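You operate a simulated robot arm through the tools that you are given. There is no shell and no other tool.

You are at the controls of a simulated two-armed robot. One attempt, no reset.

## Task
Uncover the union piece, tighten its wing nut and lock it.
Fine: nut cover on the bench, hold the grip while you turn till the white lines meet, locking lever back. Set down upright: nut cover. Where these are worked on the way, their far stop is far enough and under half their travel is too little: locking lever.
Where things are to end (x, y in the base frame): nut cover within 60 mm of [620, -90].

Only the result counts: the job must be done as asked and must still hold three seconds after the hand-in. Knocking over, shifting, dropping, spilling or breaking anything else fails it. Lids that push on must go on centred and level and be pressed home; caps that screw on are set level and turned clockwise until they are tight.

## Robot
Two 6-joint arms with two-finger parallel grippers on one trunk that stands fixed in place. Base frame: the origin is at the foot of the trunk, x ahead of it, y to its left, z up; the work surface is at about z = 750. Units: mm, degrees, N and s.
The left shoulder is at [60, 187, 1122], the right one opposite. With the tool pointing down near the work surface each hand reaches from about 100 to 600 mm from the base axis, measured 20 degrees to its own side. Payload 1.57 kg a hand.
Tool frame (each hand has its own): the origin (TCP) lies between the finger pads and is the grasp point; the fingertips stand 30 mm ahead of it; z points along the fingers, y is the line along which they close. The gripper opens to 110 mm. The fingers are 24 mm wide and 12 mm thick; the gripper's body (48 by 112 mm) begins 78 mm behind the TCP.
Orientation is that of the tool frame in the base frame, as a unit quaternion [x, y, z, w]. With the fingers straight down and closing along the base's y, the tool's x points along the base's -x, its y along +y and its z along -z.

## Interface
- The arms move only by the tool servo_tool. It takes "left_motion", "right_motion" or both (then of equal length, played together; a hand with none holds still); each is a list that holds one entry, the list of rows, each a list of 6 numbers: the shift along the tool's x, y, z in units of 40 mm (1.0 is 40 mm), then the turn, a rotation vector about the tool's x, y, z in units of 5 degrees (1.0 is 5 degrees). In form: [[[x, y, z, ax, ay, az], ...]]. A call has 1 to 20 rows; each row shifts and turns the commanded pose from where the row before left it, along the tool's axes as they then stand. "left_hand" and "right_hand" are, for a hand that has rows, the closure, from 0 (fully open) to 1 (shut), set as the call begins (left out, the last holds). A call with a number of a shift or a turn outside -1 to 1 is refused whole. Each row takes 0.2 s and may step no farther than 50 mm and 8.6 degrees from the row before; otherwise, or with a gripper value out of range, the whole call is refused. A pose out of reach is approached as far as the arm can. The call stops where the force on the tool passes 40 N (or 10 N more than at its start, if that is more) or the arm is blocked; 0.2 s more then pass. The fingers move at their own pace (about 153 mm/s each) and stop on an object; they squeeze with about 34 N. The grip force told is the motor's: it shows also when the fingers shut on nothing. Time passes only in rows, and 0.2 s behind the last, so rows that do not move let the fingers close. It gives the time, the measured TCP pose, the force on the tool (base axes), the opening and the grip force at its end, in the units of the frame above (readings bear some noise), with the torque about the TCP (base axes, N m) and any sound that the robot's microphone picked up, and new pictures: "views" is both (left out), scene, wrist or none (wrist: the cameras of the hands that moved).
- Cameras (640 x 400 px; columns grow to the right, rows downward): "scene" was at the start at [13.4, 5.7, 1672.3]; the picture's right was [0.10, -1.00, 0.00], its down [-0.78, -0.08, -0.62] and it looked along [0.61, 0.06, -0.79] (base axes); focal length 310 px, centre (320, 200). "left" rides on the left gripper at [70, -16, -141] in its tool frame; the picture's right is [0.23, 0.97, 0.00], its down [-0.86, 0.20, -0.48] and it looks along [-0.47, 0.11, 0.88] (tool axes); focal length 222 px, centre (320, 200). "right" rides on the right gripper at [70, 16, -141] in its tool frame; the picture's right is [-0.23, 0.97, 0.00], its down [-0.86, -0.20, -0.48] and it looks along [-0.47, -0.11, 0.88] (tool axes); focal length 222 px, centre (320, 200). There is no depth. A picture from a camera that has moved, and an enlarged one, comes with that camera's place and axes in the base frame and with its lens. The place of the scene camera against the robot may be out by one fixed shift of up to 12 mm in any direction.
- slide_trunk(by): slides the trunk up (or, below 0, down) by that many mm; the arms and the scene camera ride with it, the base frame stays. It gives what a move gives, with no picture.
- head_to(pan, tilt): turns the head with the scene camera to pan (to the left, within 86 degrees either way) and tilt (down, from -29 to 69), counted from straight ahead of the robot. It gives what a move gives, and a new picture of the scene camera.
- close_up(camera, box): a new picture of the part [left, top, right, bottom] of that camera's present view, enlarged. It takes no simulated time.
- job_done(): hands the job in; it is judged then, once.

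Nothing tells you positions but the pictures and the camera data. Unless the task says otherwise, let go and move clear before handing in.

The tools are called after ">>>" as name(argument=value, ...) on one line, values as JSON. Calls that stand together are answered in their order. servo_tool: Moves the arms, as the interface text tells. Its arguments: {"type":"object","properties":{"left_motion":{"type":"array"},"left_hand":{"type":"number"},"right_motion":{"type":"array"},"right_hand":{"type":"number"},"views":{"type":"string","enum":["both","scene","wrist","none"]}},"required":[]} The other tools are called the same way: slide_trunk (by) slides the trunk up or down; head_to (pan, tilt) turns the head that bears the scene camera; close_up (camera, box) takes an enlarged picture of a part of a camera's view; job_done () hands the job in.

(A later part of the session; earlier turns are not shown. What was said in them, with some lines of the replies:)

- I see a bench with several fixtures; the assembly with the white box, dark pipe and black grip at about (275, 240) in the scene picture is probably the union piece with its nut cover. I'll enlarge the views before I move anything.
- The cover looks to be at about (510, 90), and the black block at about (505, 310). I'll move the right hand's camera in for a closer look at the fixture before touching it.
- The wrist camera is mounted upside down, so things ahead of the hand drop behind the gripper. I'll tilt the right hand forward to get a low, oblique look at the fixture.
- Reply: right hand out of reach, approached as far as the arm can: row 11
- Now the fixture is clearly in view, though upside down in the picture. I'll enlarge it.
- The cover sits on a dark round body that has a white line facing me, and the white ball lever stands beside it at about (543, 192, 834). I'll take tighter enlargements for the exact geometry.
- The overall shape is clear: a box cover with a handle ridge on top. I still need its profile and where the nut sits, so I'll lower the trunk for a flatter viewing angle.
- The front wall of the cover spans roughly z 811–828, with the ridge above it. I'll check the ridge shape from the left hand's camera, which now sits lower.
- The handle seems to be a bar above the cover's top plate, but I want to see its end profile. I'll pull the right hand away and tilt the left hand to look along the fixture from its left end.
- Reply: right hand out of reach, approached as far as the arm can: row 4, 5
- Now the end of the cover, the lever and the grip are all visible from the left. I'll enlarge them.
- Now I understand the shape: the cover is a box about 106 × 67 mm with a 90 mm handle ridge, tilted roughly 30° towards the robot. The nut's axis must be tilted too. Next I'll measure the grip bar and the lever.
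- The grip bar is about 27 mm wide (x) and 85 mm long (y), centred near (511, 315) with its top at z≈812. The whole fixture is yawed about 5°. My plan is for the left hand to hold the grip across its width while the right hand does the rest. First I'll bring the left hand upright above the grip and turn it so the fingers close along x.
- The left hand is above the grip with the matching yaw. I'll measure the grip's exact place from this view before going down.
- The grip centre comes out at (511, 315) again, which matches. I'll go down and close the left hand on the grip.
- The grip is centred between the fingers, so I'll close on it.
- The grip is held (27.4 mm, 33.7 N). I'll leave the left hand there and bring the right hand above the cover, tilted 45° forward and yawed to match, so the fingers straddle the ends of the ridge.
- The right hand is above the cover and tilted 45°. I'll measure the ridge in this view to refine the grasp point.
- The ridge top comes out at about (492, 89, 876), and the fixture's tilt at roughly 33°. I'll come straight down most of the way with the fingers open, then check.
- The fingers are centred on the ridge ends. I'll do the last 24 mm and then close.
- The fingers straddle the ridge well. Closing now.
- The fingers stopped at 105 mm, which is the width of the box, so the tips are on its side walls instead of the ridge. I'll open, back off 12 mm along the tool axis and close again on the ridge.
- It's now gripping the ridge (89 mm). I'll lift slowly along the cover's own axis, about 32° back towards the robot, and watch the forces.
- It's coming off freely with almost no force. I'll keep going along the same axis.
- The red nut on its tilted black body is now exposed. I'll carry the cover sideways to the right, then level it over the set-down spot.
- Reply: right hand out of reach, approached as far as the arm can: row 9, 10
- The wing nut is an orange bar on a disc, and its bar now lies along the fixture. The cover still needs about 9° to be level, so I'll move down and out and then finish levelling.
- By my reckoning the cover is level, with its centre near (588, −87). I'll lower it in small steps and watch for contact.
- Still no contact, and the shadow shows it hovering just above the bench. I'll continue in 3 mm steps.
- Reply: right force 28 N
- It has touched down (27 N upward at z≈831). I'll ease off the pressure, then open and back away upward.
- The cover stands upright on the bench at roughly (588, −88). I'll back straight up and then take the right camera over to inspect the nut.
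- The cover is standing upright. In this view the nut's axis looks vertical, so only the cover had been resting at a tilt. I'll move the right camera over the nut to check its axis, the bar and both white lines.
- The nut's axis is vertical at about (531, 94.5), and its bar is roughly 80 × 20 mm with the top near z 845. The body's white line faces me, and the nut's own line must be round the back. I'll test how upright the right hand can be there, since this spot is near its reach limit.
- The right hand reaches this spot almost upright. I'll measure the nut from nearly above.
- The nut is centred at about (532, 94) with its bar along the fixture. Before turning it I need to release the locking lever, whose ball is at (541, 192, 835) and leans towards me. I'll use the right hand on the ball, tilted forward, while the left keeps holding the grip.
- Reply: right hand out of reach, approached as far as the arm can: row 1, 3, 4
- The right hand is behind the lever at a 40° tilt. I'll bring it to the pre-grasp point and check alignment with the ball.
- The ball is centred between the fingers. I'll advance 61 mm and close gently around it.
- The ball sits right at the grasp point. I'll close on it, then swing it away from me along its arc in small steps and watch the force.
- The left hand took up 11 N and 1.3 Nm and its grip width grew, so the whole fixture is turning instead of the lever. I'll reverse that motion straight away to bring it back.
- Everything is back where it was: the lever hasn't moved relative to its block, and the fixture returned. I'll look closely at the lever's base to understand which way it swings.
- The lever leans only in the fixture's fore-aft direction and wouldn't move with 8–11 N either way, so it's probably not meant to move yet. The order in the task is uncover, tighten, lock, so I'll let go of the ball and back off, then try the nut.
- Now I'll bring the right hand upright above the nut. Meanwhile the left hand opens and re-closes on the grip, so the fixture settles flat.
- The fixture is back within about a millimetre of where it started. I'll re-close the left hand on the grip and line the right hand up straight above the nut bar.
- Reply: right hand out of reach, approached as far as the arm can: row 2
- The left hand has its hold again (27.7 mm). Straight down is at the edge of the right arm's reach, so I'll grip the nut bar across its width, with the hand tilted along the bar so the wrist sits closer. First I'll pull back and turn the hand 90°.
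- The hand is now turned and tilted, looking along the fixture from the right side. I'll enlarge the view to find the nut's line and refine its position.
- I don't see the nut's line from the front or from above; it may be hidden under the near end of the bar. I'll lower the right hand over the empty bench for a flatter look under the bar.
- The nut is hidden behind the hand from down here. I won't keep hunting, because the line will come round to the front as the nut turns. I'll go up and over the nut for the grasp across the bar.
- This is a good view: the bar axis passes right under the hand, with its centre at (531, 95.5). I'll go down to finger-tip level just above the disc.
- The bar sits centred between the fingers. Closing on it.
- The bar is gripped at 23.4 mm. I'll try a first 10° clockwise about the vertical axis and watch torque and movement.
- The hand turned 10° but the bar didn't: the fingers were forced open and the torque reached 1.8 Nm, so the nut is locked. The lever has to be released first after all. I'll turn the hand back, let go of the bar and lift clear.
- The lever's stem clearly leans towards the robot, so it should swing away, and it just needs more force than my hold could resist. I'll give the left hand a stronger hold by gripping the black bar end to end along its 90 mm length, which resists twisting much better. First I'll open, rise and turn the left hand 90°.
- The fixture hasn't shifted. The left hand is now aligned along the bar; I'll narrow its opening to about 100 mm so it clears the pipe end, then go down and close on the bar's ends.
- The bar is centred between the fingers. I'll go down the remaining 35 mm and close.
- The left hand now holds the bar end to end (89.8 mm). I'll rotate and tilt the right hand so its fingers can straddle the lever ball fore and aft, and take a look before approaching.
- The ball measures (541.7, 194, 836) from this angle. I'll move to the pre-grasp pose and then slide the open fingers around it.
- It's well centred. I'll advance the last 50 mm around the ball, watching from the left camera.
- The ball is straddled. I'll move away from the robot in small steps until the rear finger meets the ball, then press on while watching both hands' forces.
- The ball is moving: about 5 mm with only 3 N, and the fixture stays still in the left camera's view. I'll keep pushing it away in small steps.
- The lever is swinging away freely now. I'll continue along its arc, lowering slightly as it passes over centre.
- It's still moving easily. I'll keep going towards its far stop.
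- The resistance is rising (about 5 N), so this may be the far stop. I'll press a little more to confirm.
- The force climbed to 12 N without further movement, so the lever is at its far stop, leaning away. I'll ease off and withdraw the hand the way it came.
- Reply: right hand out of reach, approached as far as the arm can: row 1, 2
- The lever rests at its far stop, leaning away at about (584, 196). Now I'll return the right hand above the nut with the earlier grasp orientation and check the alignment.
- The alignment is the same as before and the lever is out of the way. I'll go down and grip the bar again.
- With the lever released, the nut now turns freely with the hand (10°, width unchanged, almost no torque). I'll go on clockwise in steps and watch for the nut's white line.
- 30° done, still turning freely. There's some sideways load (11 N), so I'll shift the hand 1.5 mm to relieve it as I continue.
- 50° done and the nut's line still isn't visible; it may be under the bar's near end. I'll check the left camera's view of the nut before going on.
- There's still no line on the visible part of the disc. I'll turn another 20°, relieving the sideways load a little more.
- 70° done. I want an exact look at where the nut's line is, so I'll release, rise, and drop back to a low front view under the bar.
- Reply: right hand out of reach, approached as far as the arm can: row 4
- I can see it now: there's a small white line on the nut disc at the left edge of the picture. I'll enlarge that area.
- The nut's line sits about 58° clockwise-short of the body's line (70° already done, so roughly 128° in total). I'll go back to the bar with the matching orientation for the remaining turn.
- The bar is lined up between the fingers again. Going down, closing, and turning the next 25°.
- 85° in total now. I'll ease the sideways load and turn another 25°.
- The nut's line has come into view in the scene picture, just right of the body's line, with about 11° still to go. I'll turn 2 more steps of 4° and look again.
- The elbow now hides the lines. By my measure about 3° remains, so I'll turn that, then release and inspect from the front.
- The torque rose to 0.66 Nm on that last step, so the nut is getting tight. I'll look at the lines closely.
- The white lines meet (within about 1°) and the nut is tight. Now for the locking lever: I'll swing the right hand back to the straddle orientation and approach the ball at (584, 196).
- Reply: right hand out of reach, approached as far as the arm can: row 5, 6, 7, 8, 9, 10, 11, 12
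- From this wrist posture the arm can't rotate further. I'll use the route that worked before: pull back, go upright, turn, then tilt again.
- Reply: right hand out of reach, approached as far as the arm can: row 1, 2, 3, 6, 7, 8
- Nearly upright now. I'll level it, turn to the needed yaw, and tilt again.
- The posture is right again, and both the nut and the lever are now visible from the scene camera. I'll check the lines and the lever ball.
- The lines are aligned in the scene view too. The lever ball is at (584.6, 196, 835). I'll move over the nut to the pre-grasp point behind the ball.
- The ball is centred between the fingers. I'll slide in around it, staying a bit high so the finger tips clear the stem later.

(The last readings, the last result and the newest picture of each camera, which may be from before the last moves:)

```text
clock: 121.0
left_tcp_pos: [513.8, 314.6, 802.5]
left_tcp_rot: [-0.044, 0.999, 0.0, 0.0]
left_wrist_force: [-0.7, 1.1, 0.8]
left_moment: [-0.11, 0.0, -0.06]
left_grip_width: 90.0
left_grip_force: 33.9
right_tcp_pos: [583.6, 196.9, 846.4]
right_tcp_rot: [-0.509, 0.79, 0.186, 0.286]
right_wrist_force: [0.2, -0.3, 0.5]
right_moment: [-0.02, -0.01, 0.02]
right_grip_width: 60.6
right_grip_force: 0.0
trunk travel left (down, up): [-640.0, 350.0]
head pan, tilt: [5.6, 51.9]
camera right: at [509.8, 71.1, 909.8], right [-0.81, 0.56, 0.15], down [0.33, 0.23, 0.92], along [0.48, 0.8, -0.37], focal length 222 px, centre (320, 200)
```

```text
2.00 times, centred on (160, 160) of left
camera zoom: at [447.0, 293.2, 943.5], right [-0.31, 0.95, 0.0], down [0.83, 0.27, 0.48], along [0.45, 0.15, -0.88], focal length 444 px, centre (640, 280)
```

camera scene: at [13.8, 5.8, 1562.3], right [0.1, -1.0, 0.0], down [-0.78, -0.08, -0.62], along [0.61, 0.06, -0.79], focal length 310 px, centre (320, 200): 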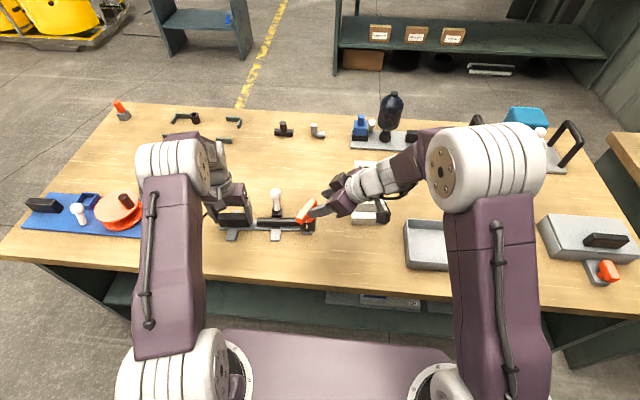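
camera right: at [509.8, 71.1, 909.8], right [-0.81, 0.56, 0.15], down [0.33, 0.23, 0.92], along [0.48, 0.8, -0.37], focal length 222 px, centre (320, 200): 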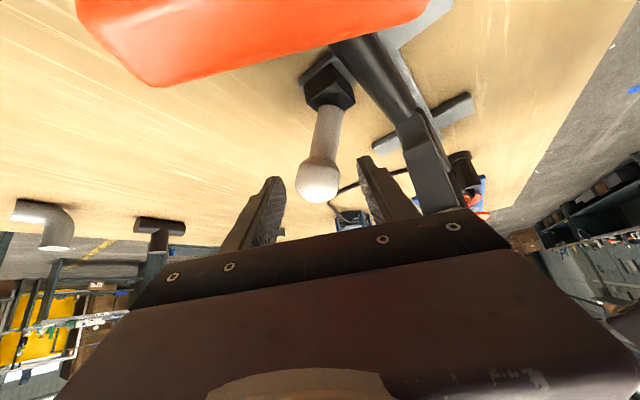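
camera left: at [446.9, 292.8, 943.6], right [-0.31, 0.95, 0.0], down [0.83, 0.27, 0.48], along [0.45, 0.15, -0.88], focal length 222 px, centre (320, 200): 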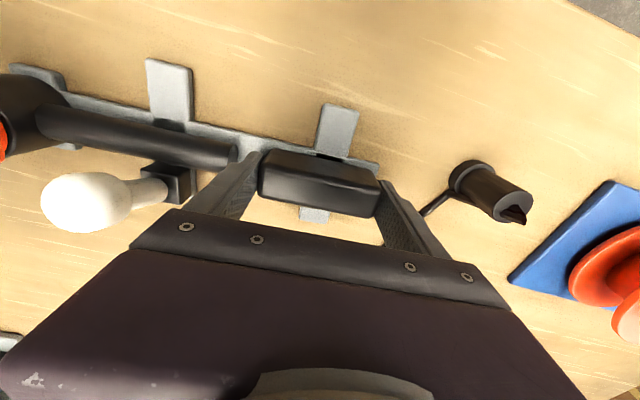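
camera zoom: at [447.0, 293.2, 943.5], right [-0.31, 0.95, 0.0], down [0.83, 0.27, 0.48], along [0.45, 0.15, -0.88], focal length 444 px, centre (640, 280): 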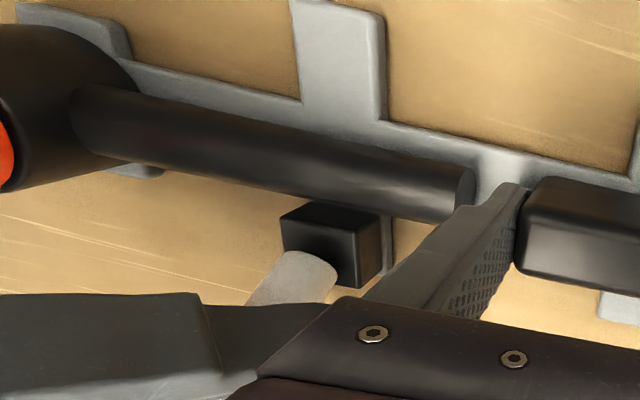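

The ball is between the fingers. I'll pull towards the robot in small steps: first contact, then along the arc.

>>> servo_tool(right_motion=[[[0.0378, 0.0872, -0.0313, 0, 0, 0], [0.0378, 0.0872, -0.0313, 0, 0, 0], [0.0378, 0.0872, -0.0313, 0, 0, 0], [0.0378, 0.0872, -0.0313, 0, 0, 0], [0.0378, 0.0872, -0.0313, 0, 0, 0], [0.0378, 0.0872, -0.0313, 0, 0, 0], [0, 0, 0, 0, 0, 0]]], views="wrist")

>>> close_up(camera="left", box=[0, 60, 320, 260])

>>> close_up(camera="right", box=[200, 60, 440, 240])

```text
clock: 122.6
left_tcp_pos: [514.5, 314.8, 801.7]
left_tcp_rot: [-0.043, 0.999, 0.0, 0.0]
left_wrist_force: [-1.8, 0.2, -0.3]
left_moment: [-0.11, -0.08, -0.04]
left_grip_width: 89.9
left_grip_force: 33.9
right_tcp_pos: [559.6, 193.5, 843.5]
right_tcp_rot: [-0.508, 0.79, 0.186, 0.287]
right_wrist_force: [0.7, -1.6, 1.4]
right_moment: [-0.04, -0.03, -0.01]
right_grip_width: 62.0
right_grip_force: 1.0
trunk travel left (down, up): [-640.0, 350.0]
head pan, tilt: [5.6, 51.9]
camera right: at [485.3, 69.6, 908.3], right [-0.81, 0.56, 0.15], down [0.33, 0.23, 0.92], along [0.48, 0.8, -0.37], focal length 222 px, centre (320, 200)
```

right: 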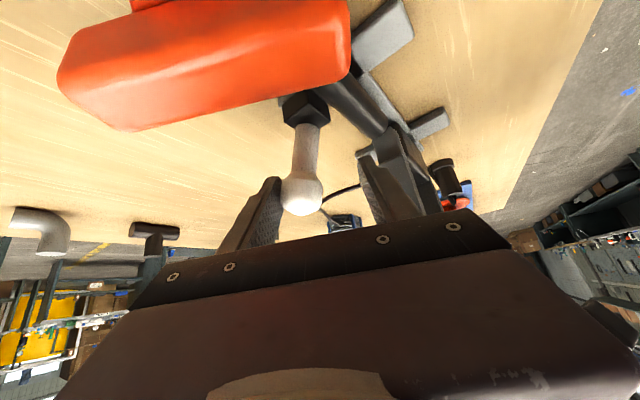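

```text
2.00 times, centred on (160, 160) of left
camera zoom: at [446.9, 293.2, 943.5], right [-0.31, 0.95, 0.0], down [0.83, 0.27, 0.48], along [0.45, 0.15, -0.88], focal length 444 px, centre (640, 280)
```

zoom: 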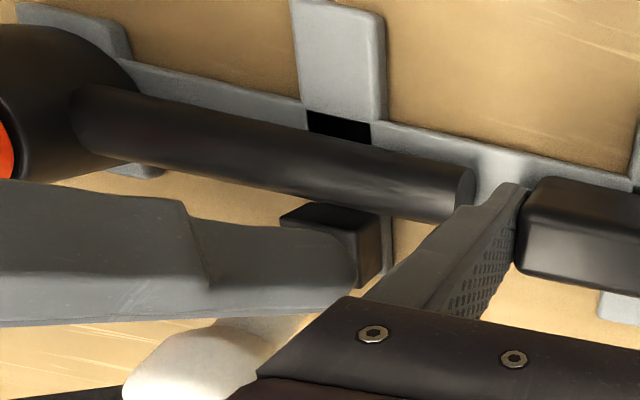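

```text
2.22 times, centred on (320, 150) of right
camera zoom: at [485.3, 69.6, 908.3], right [-0.81, 0.56, 0.15], down [0.33, 0.23, 0.92], along [0.48, 0.8, -0.37], focal length 494 px, centre (320, 311)
```

zoom: 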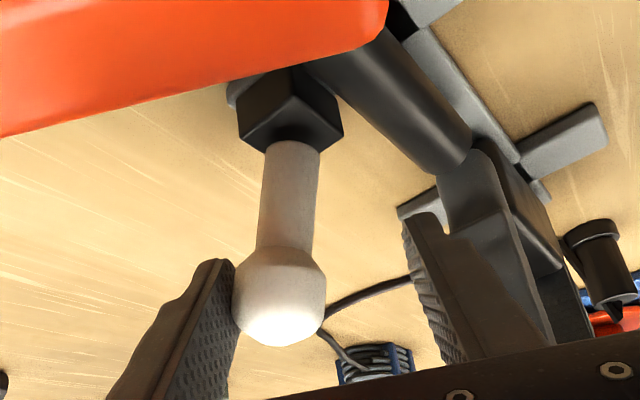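

The lever follows, with hardly any force. Continuing the pull.

>>> servo_tool(right_motion=[[[0.0378, 0.0872, -0.0313, 0, 0, 0], [0.0378, 0.0872, -0.0313, 0, 0, 0], [0.0378, 0.0872, -0.0313, 0, 0, 0], [0.0378, 0.0872, -0.0313, 0, 0, 0], [0.0378, 0.0872, -0.0313, 0, 0, 0], [0, 0, 0, 0, 0, 0]]], views="wrist")

>>> close_up(camera="left", box=[0, 60, 320, 260])

>>> close_up(camera="right", box=[200, 60, 440, 240])

```text
clock: 124.0
left_tcp_pos: [513.7, 315.4, 800.5]
left_tcp_rot: [-0.044, 0.999, -0.001, 0.0]
left_wrist_force: [-0.7, 0.4, -1.1]
left_moment: [0.14, -0.01, -0.2]
left_grip_width: 90.0
left_grip_force: 34.5
right_tcp_pos: [540.2, 192.8, 843.6]
right_tcp_rot: [-0.509, 0.79, 0.187, 0.286]
right_wrist_force: [0.5, 0.2, 0.9]
right_moment: [0.0, -0.01, -0.04]
right_grip_width: 60.9
right_grip_force: 0.1
trunk travel left (down, up): [-640.0, 350.0]
head pan, tilt: [5.6, 51.9]
camera right: at [465.9, 68.2, 908.6], right [-0.81, 0.56, 0.15], down [0.33, 0.23, 0.92], along [0.48, 0.8, -0.37], focal length 222 px, centre (320, 200)
```

right: 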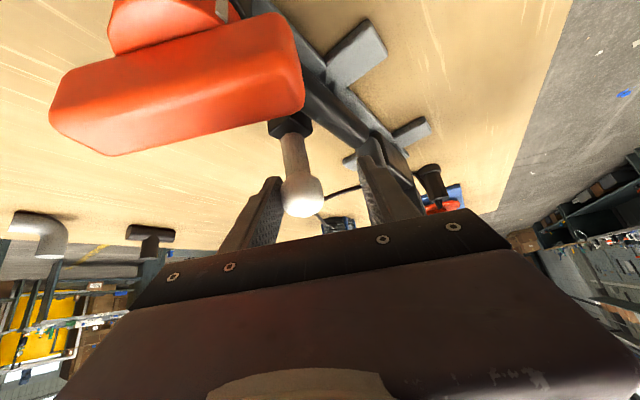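

```text
2.00 times, centred on (160, 160) of left
camera zoom: at [446.9, 293.2, 943.5], right [-0.31, 0.95, 0.0], down [0.83, 0.27, 0.48], along [0.45, 0.15, -0.88], focal length 444 px, centre (640, 280)
```

zoom: 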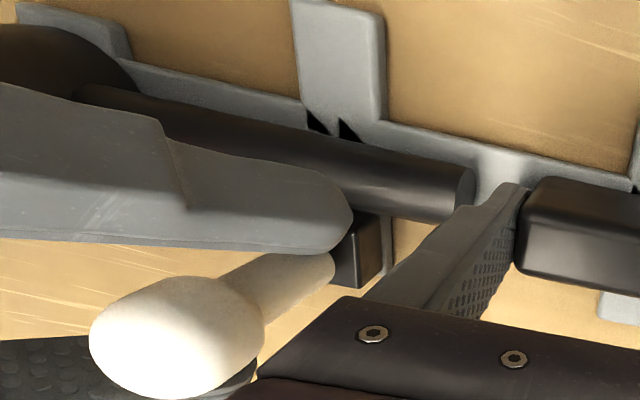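

```text
2.22 times, centred on (320, 150) of right
camera zoom: at [465.9, 68.2, 908.6], right [-0.81, 0.56, 0.15], down [0.33, 0.23, 0.92], along [0.48, 0.8, -0.37], focal length 494 px, centre (320, 311)
```

zoom: 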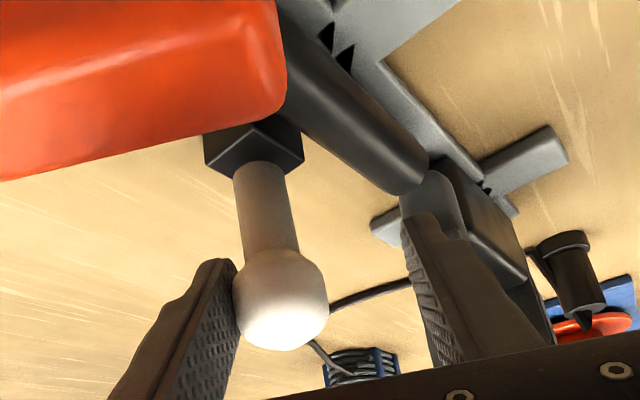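

It's past the middle. I'll pull the remaining distance until the stop.

>>> servo_tool(right_motion=[[[0.0378, 0.0872, -0.0313, 0, 0, 0], [0.0378, 0.0872, -0.0313, 0, 0, 0], [0.0378, 0.0872, -0.0313, 0, 0, 0], [0.0378, 0.0872, -0.0313, 0, 0, 0], [0, 0, 0, 0, 0, 0]]], views="wrist")

>>> close_up(camera="left", box=[0, 60, 320, 260])

>>> close_up(camera="right", box=[200, 60, 440, 240])

```text
clock: 125.2
left_tcp_pos: [513.0, 315.1, 801.7]
left_tcp_rot: [-0.043, 0.999, 0.0, 0.0]
left_wrist_force: [-0.7, -0.1, 0.5]
left_moment: [0.06, 0.02, -0.17]
left_grip_width: 89.7
left_grip_force: 33.8
right_tcp_pos: [525.0, 191.0, 846.1]
right_tcp_rot: [-0.509, 0.79, 0.186, 0.286]
right_wrist_force: [1.6, 0.1, 0.6]
right_moment: [-0.02, -0.07, -0.01]
right_grip_width: 61.0
right_grip_force: 0.6
trunk travel left (down, up): [-640.0, 350.0]
head pan, tilt: [5.6, 51.9]
camera right: at [450.2, 66.2, 909.7], right [-0.81, 0.56, 0.15], down [0.33, 0.23, 0.92], along [0.48, 0.79, -0.37], focal length 222 px, centre (320, 200)
```

right: 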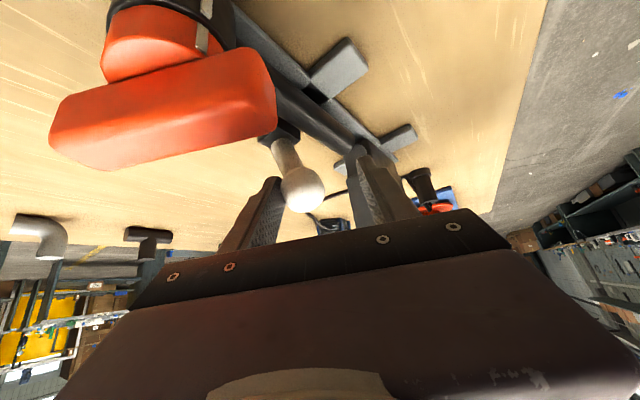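

```text
2.00 times, centred on (160, 160) of left
camera zoom: at [447.0, 293.1, 943.5], right [-0.31, 0.95, 0.0], down [0.83, 0.27, 0.48], along [0.45, 0.15, -0.88], focal length 444 px, centre (640, 280)
```

zoom: 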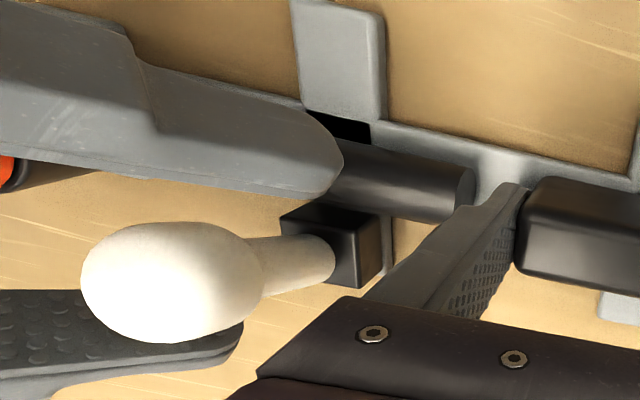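

```text
2.22 times, centred on (320, 150) of right
camera zoom: at [450.2, 66.2, 909.7], right [-0.81, 0.56, 0.15], down [0.33, 0.23, 0.92], along [0.48, 0.79, -0.37], focal length 494 px, centre (320, 311)
```

zoom: 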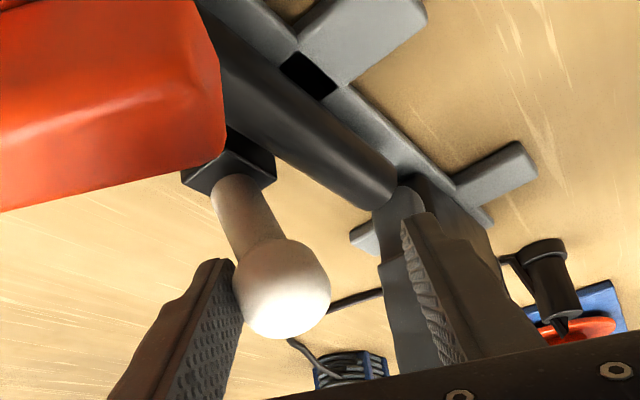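

The ball is back where it started in the left camera's view. I'll press a little further to make sure it's on its stop.

>>> servo_tool(right_motion=[[[0.0284, 0.0654, -0.0235, 0, 0, 0], [0.0284, 0.0654, -0.0235, 0, 0, 0], [0, 0, 0, 0, 0, 0]]], views="wrist")

>>> close_up(camera="left", box=[0, 60, 320, 260])

```text
clock: 126.0
left_tcp_pos: [514.1, 315.7, 802.1]
left_tcp_rot: [-0.043, 0.999, 0.0, -0.001]
left_wrist_force: [-7.2, 3.7, 0.7]
left_moment: [-0.44, -0.4, -0.82]
left_grip_width: 89.8
left_grip_force: 34.0
right_tcp_pos: [519.3, 189.5, 845.7]
right_tcp_rot: [-0.508, 0.79, 0.186, 0.288]
right_wrist_force: [8.6, -3.4, 1.8]
right_moment: [-0.08, -0.34, -0.09]
right_grip_width: 69.3
right_grip_force: 4.5
trunk travel left (down, up): [-640.0, 350.0]
head pan, tilt: [5.6, 51.9]
camera right: at [443.9, 65.7, 909.6], right [-0.81, 0.56, 0.15], down [0.33, 0.23, 0.92], along [0.48, 0.79, -0.37], focal length 222 px, centre (320, 200)
```

right: 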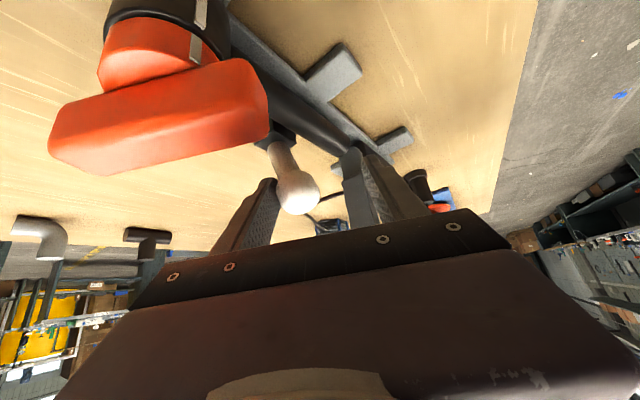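

```text
2.00 times, centred on (160, 160) of left
camera zoom: at [446.6, 293.2, 943.6], right [-0.31, 0.95, 0.0], down [0.84, 0.27, 0.48], along [0.45, 0.15, -0.88], focal length 444 px, centre (640, 280)
```

zoom: 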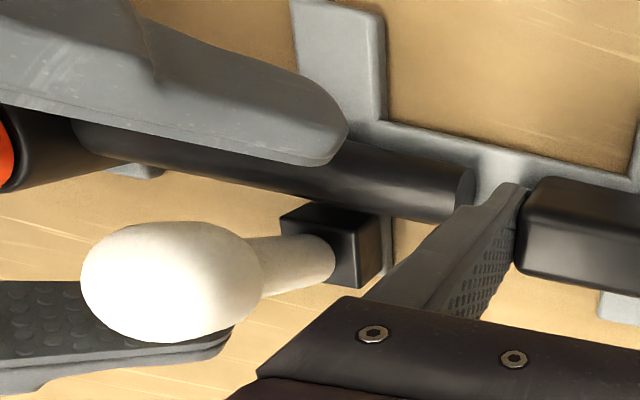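

The lever is on its stop (8.6 N with no further movement), which is locked. I'll ease off, withdraw along the tool axis and lift.

>>> servo_tool(right_motion=[[[-0.066, -0.1526, 0.0548, 0, 0, 0], [-0.066, -0.1526, 0.0548, 0, 0, 0], [0, 0, -0.4, 0, 0, 0], [0, 0, -0.5, 0, 0, 0], [0, 0, -0.5, 0, 0, 0], [0, 0, -0.6, 0, 0, 0], [-0.4, 0, -0.48, 0, 0, 0]]], right_hand=0.45, views="both")

>>> close_up(camera="scene", box=[190, 160, 350, 260])

>>> close_up(camera="right", box=[200, 0, 440, 180])

```text
clock: 127.6
left_tcp_pos: [514.3, 315.9, 802.6]
left_tcp_rot: [-0.043, 0.999, 0.001, 0.001]
left_wrist_force: [-0.1, 0.3, -0.2]
left_moment: [0.12, -0.1, 0.02]
left_grip_width: 89.8
left_grip_force: 34.0
right_tcp_pos: [510.3, 143.4, 932.3]
right_tcp_rot: [-0.508, 0.791, 0.186, 0.286]
right_wrist_force: [-0.1, -0.7, -0.4]
right_moment: [0.01, 0.03, -0.03]
right_grip_width: 60.5
right_grip_force: 0.1
trunk travel left (down, up): [-640.0, 350.0]
head pan, tilt: [5.6, 51.9]
camera scene: at [13.5, 6.0, 1562.2], right [0.1, -1.0, 0.0], down [-0.78, -0.08, -0.62], along [0.61, 0.06, -0.79], focal length 310 px, centre (320, 200)
camera right: at [436.2, 19.3, 996.7], right [-0.81, 0.56, 0.15], down [0.33, 0.23, 0.92], along [0.48, 0.79, -0.37], focal length 222 px, centre (320, 200)
```

scene: 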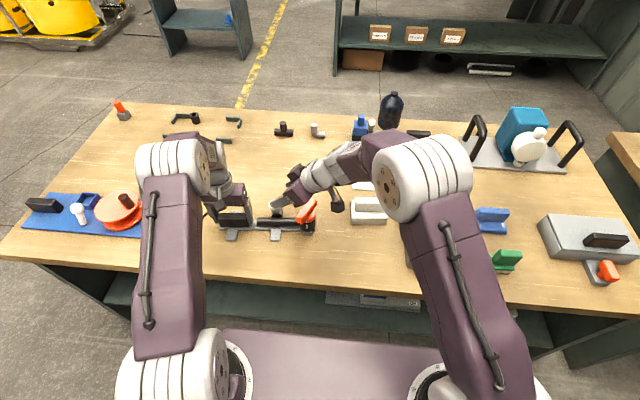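
right: 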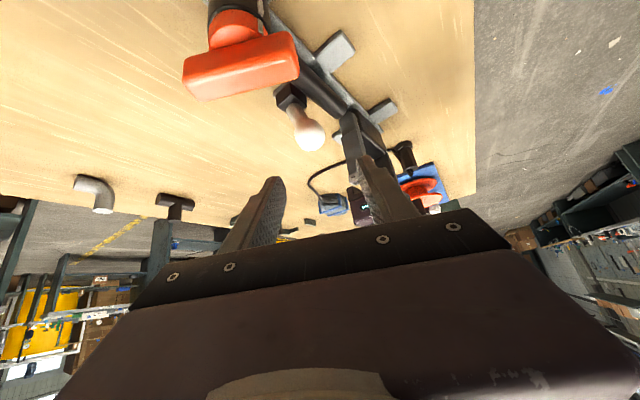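

```text
4.00 times, centred on (270, 210) of scene
camera zoom: at [13.5, 6.0, 1562.2], right [0.1, -1.0, 0.0], down [-0.78, -0.08, -0.62], along [0.61, 0.06, -0.79], focal length 1239 px, centre (520, 160)
```

zoom: 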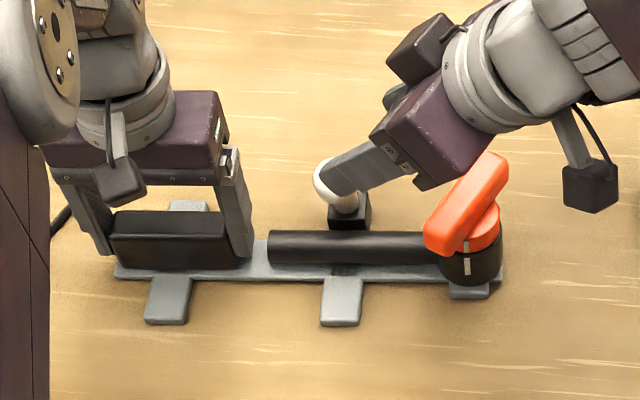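

```text
2.22 times, centred on (320, 90) of right
camera zoom: at [436.2, 19.3, 996.7], right [-0.81, 0.56, 0.15], down [0.33, 0.23, 0.92], along [0.48, 0.79, -0.37], focal length 494 px, centre (320, 444)
```

zoom: 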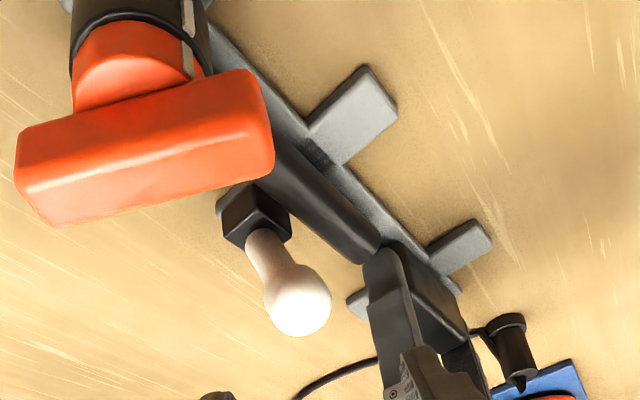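

The lever is back in its locked position and the lines still meet. I'll release the left hand from the grip and raise it straight up.

>>> servo_tool(left_motion=[[[0, 0, 0, 0, 0, 0], [0, 0, 0, 0, 0, 0], [0, 0, 0, 0, 0, 0]]], left_hand=0.09, views="none")

>>> servo_tool(left_motion=[[[0, 0, -0.4, 0, 0, 0], [0, 0, -0.6, 0, 0, 0], [0, 0, -0.8, 0, 0, 0], [0, 0, -0.8, 0, 0, 0], [0, 0, -0.8, 0, 0, 0], [0, 0, -0.8, 0, 0, 0]]], right_motion=[[[0.24, -0.3, -0.45, 0, 0, 0], [0.24, -0.3, -0.45, 0, 0, 0], [0.24, -0.3, -0.45, 0, 0, 0], [0.1, -0.3, -0.45, 0, 0, 0], [0, -0.3, -0.45, 0, 0, 0], [0, 0, 0, 0, 0, 0]]], left_hand=0.09, views="both")

>>> close_up(camera="scene", box=[190, 160, 350, 260])

>>> close_up(camera="scene", box=[330, 180, 410, 240])

>>> close_up(camera="scene", box=[292, 200, 328, 232])

```text
clock: 128.4
left_tcp_pos: [514.3, 314.5, 801.2]
left_tcp_rot: [-0.043, 0.999, 0.0, 0.0]
left_wrist_force: [-0.4, 0.0, -0.3]
left_moment: [-0.01, -0.02, 0.04]
left_grip_width: 100.1
left_grip_force: 0.1
right_tcp_pos: [510.8, 143.4, 932.2]
right_tcp_rot: [-0.508, 0.79, 0.186, 0.287]
right_wrist_force: [-0.5, 0.2, 0.2]
right_moment: [0.0, -0.03, -0.04]
right_grip_width: 60.4
right_grip_force: 0.0
trunk travel left (down, up): [-640.0, 350.0]
head pan, tilt: [5.6, 51.9]
```

```text
clock: 129.8
left_tcp_pos: [515.3, 314.5, 970.0]
left_tcp_rot: [-0.044, 0.999, 0.0, 0.0]
left_wrist_force: [0.0, 0.0, 0.7]
left_moment: [-0.01, 0.01, 0.04]
left_grip_width: 99.9
left_grip_force: 0.0
right_tcp_pos: [532.6, 44.3, 979.9]
right_tcp_rot: [-0.508, 0.79, 0.186, 0.287]
right_wrist_force: [-0.7, 0.1, 0.7]
right_moment: [0.03, -0.01, 0.0]
right_grip_width: 60.7
right_grip_force: 0.1
trunk travel left (down, up): [-640.0, 350.0]
head pan, tilt: [5.6, 51.9]
camera scene: at [13.0, 5.8, 1562.2], right [0.1, -1.0, 0.0], down [-0.78, -0.08, -0.62], along [0.61, 0.06, -0.79], focal length 310 px, centre (320, 200)
camera right: at [457.8, -80.7, 1044.9], right [-0.81, 0.56, 0.15], down [0.33, 0.23, 0.92], along [0.48, 0.79, -0.37], focal length 222 px, centre (320, 200)
camera left: at [448.3, 292.0, 1111.2], right [-0.31, 0.95, 0.0], down [0.83, 0.27, 0.48], along [0.45, 0.15, -0.88], focal length 222 px, centre (320, 200)
```

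scene: 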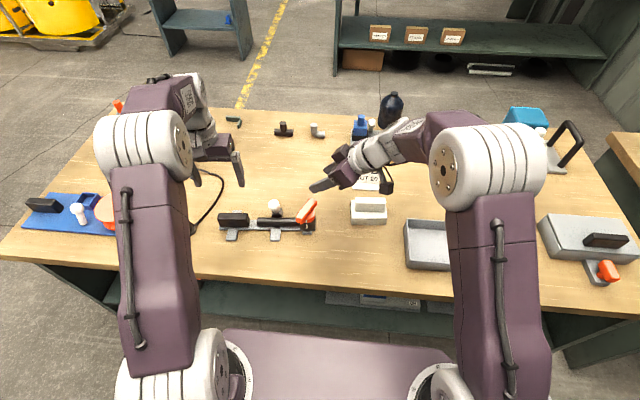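
right: 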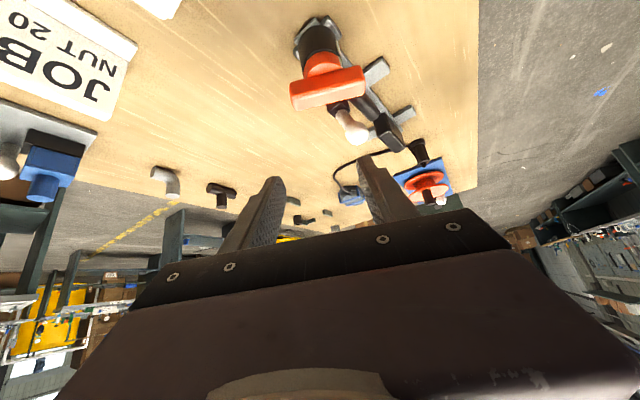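
left: 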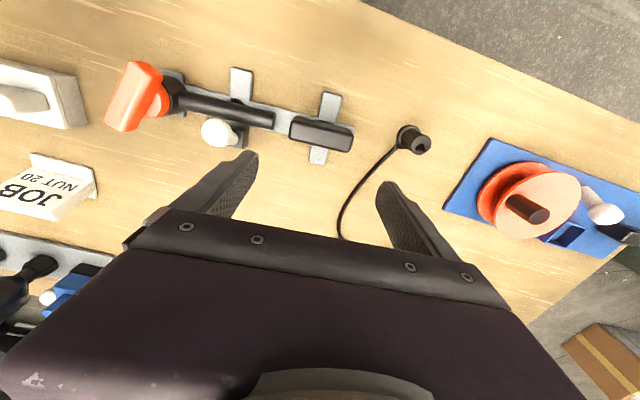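

```text
4.00 times, centred on (270, 210) of scene
camera zoom: at [13.0, 5.8, 1562.2], right [0.1, -1.0, 0.0], down [-0.78, -0.08, -0.62], along [0.61, 0.06, -0.79], focal length 1239 px, centre (520, 160)
```

zoom: 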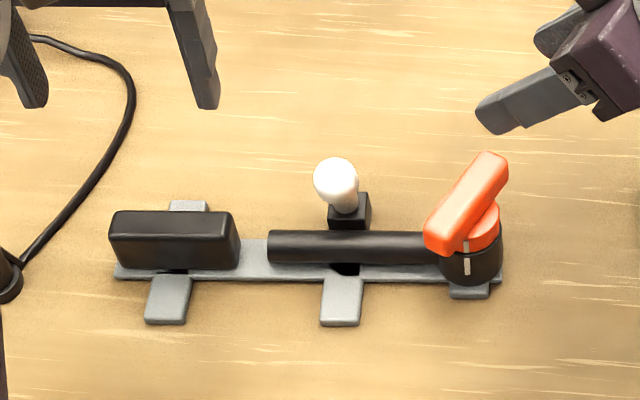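

```text
6.67 times, centred on (370, 210) of scene
camera zoom: at [13.0, 5.8, 1562.2], right [0.1, -1.0, 0.0], down [-0.78, -0.08, -0.62], along [0.61, 0.06, -0.79], focal length 2065 px, centre (-13, 133)
```

zoom: 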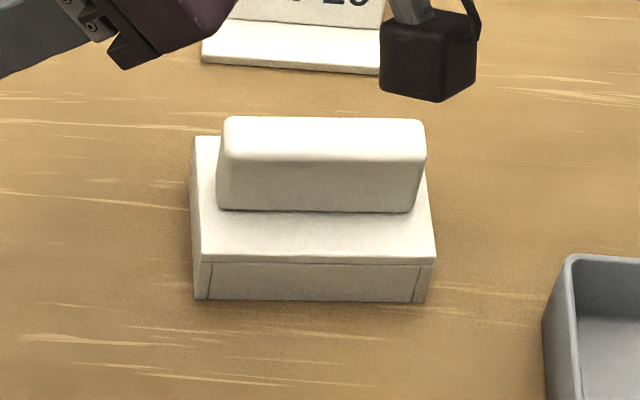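

```text
12.50 times, centred on (310, 216) of scene
camera zoom: at [13.0, 5.8, 1562.2], right [0.1, -1.0, 0.0], down [-0.78, -0.08, -0.62], along [0.61, 0.06, -0.79], focal length 3871 px, centre (445, 0)
```

zoom: 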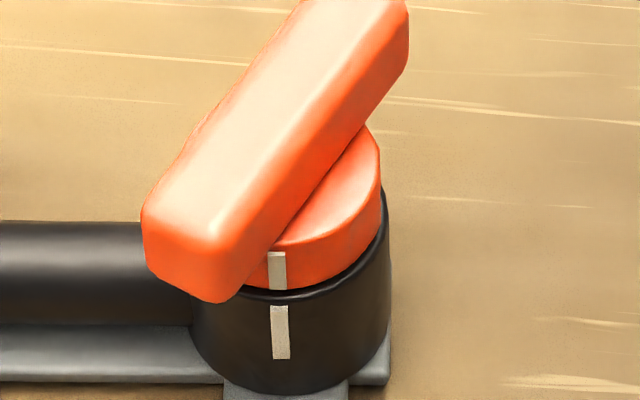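

The job is complete as asked:
- **Cover:** it stands upright near (594, −88), about 26 mm from the target point.
- **Nut:** it is tight and its white lines meet.
- **Lever:** it is back on its locked stop.

The fixture sits about 2 mm from where it started, nothing else was touched, and both hands are clear. I'm handing in.

>>> job_done()

```text
The job is handed in.
```

I've handed the job in, with no verdict back yet. The cover is off, the wing nut is tightened with its white lines meeting, and the locking lever is back on its stop.

- **Nut cover:** it stands upright on the bench at about (594, −88), roughly 26 mm from the target.
- **Wing nut:** it turned about 121° clockwise until the lines met, to within about 1°, while the left hand held the grip. Resistance rose to 0.66 Nm on the last step.
- **Locking lever:** the nut would not turn at first (it resisted 1.8 Nm), so I pushed the lever to its far stop to free it. After tightening I pulled the lever back, and it pressed against its original stop with no further movement.
- **Fixture:** it moved twice. An early attempt to work the lever by gripping its ball twisted the fixture about 5°, and I brought it back to within about 1 mm. Re-gripping for a stronger hold then shifted it about 2 mm along its length, and I left it there.

Nothing else on the bench was touched, and both hands are open and clear.
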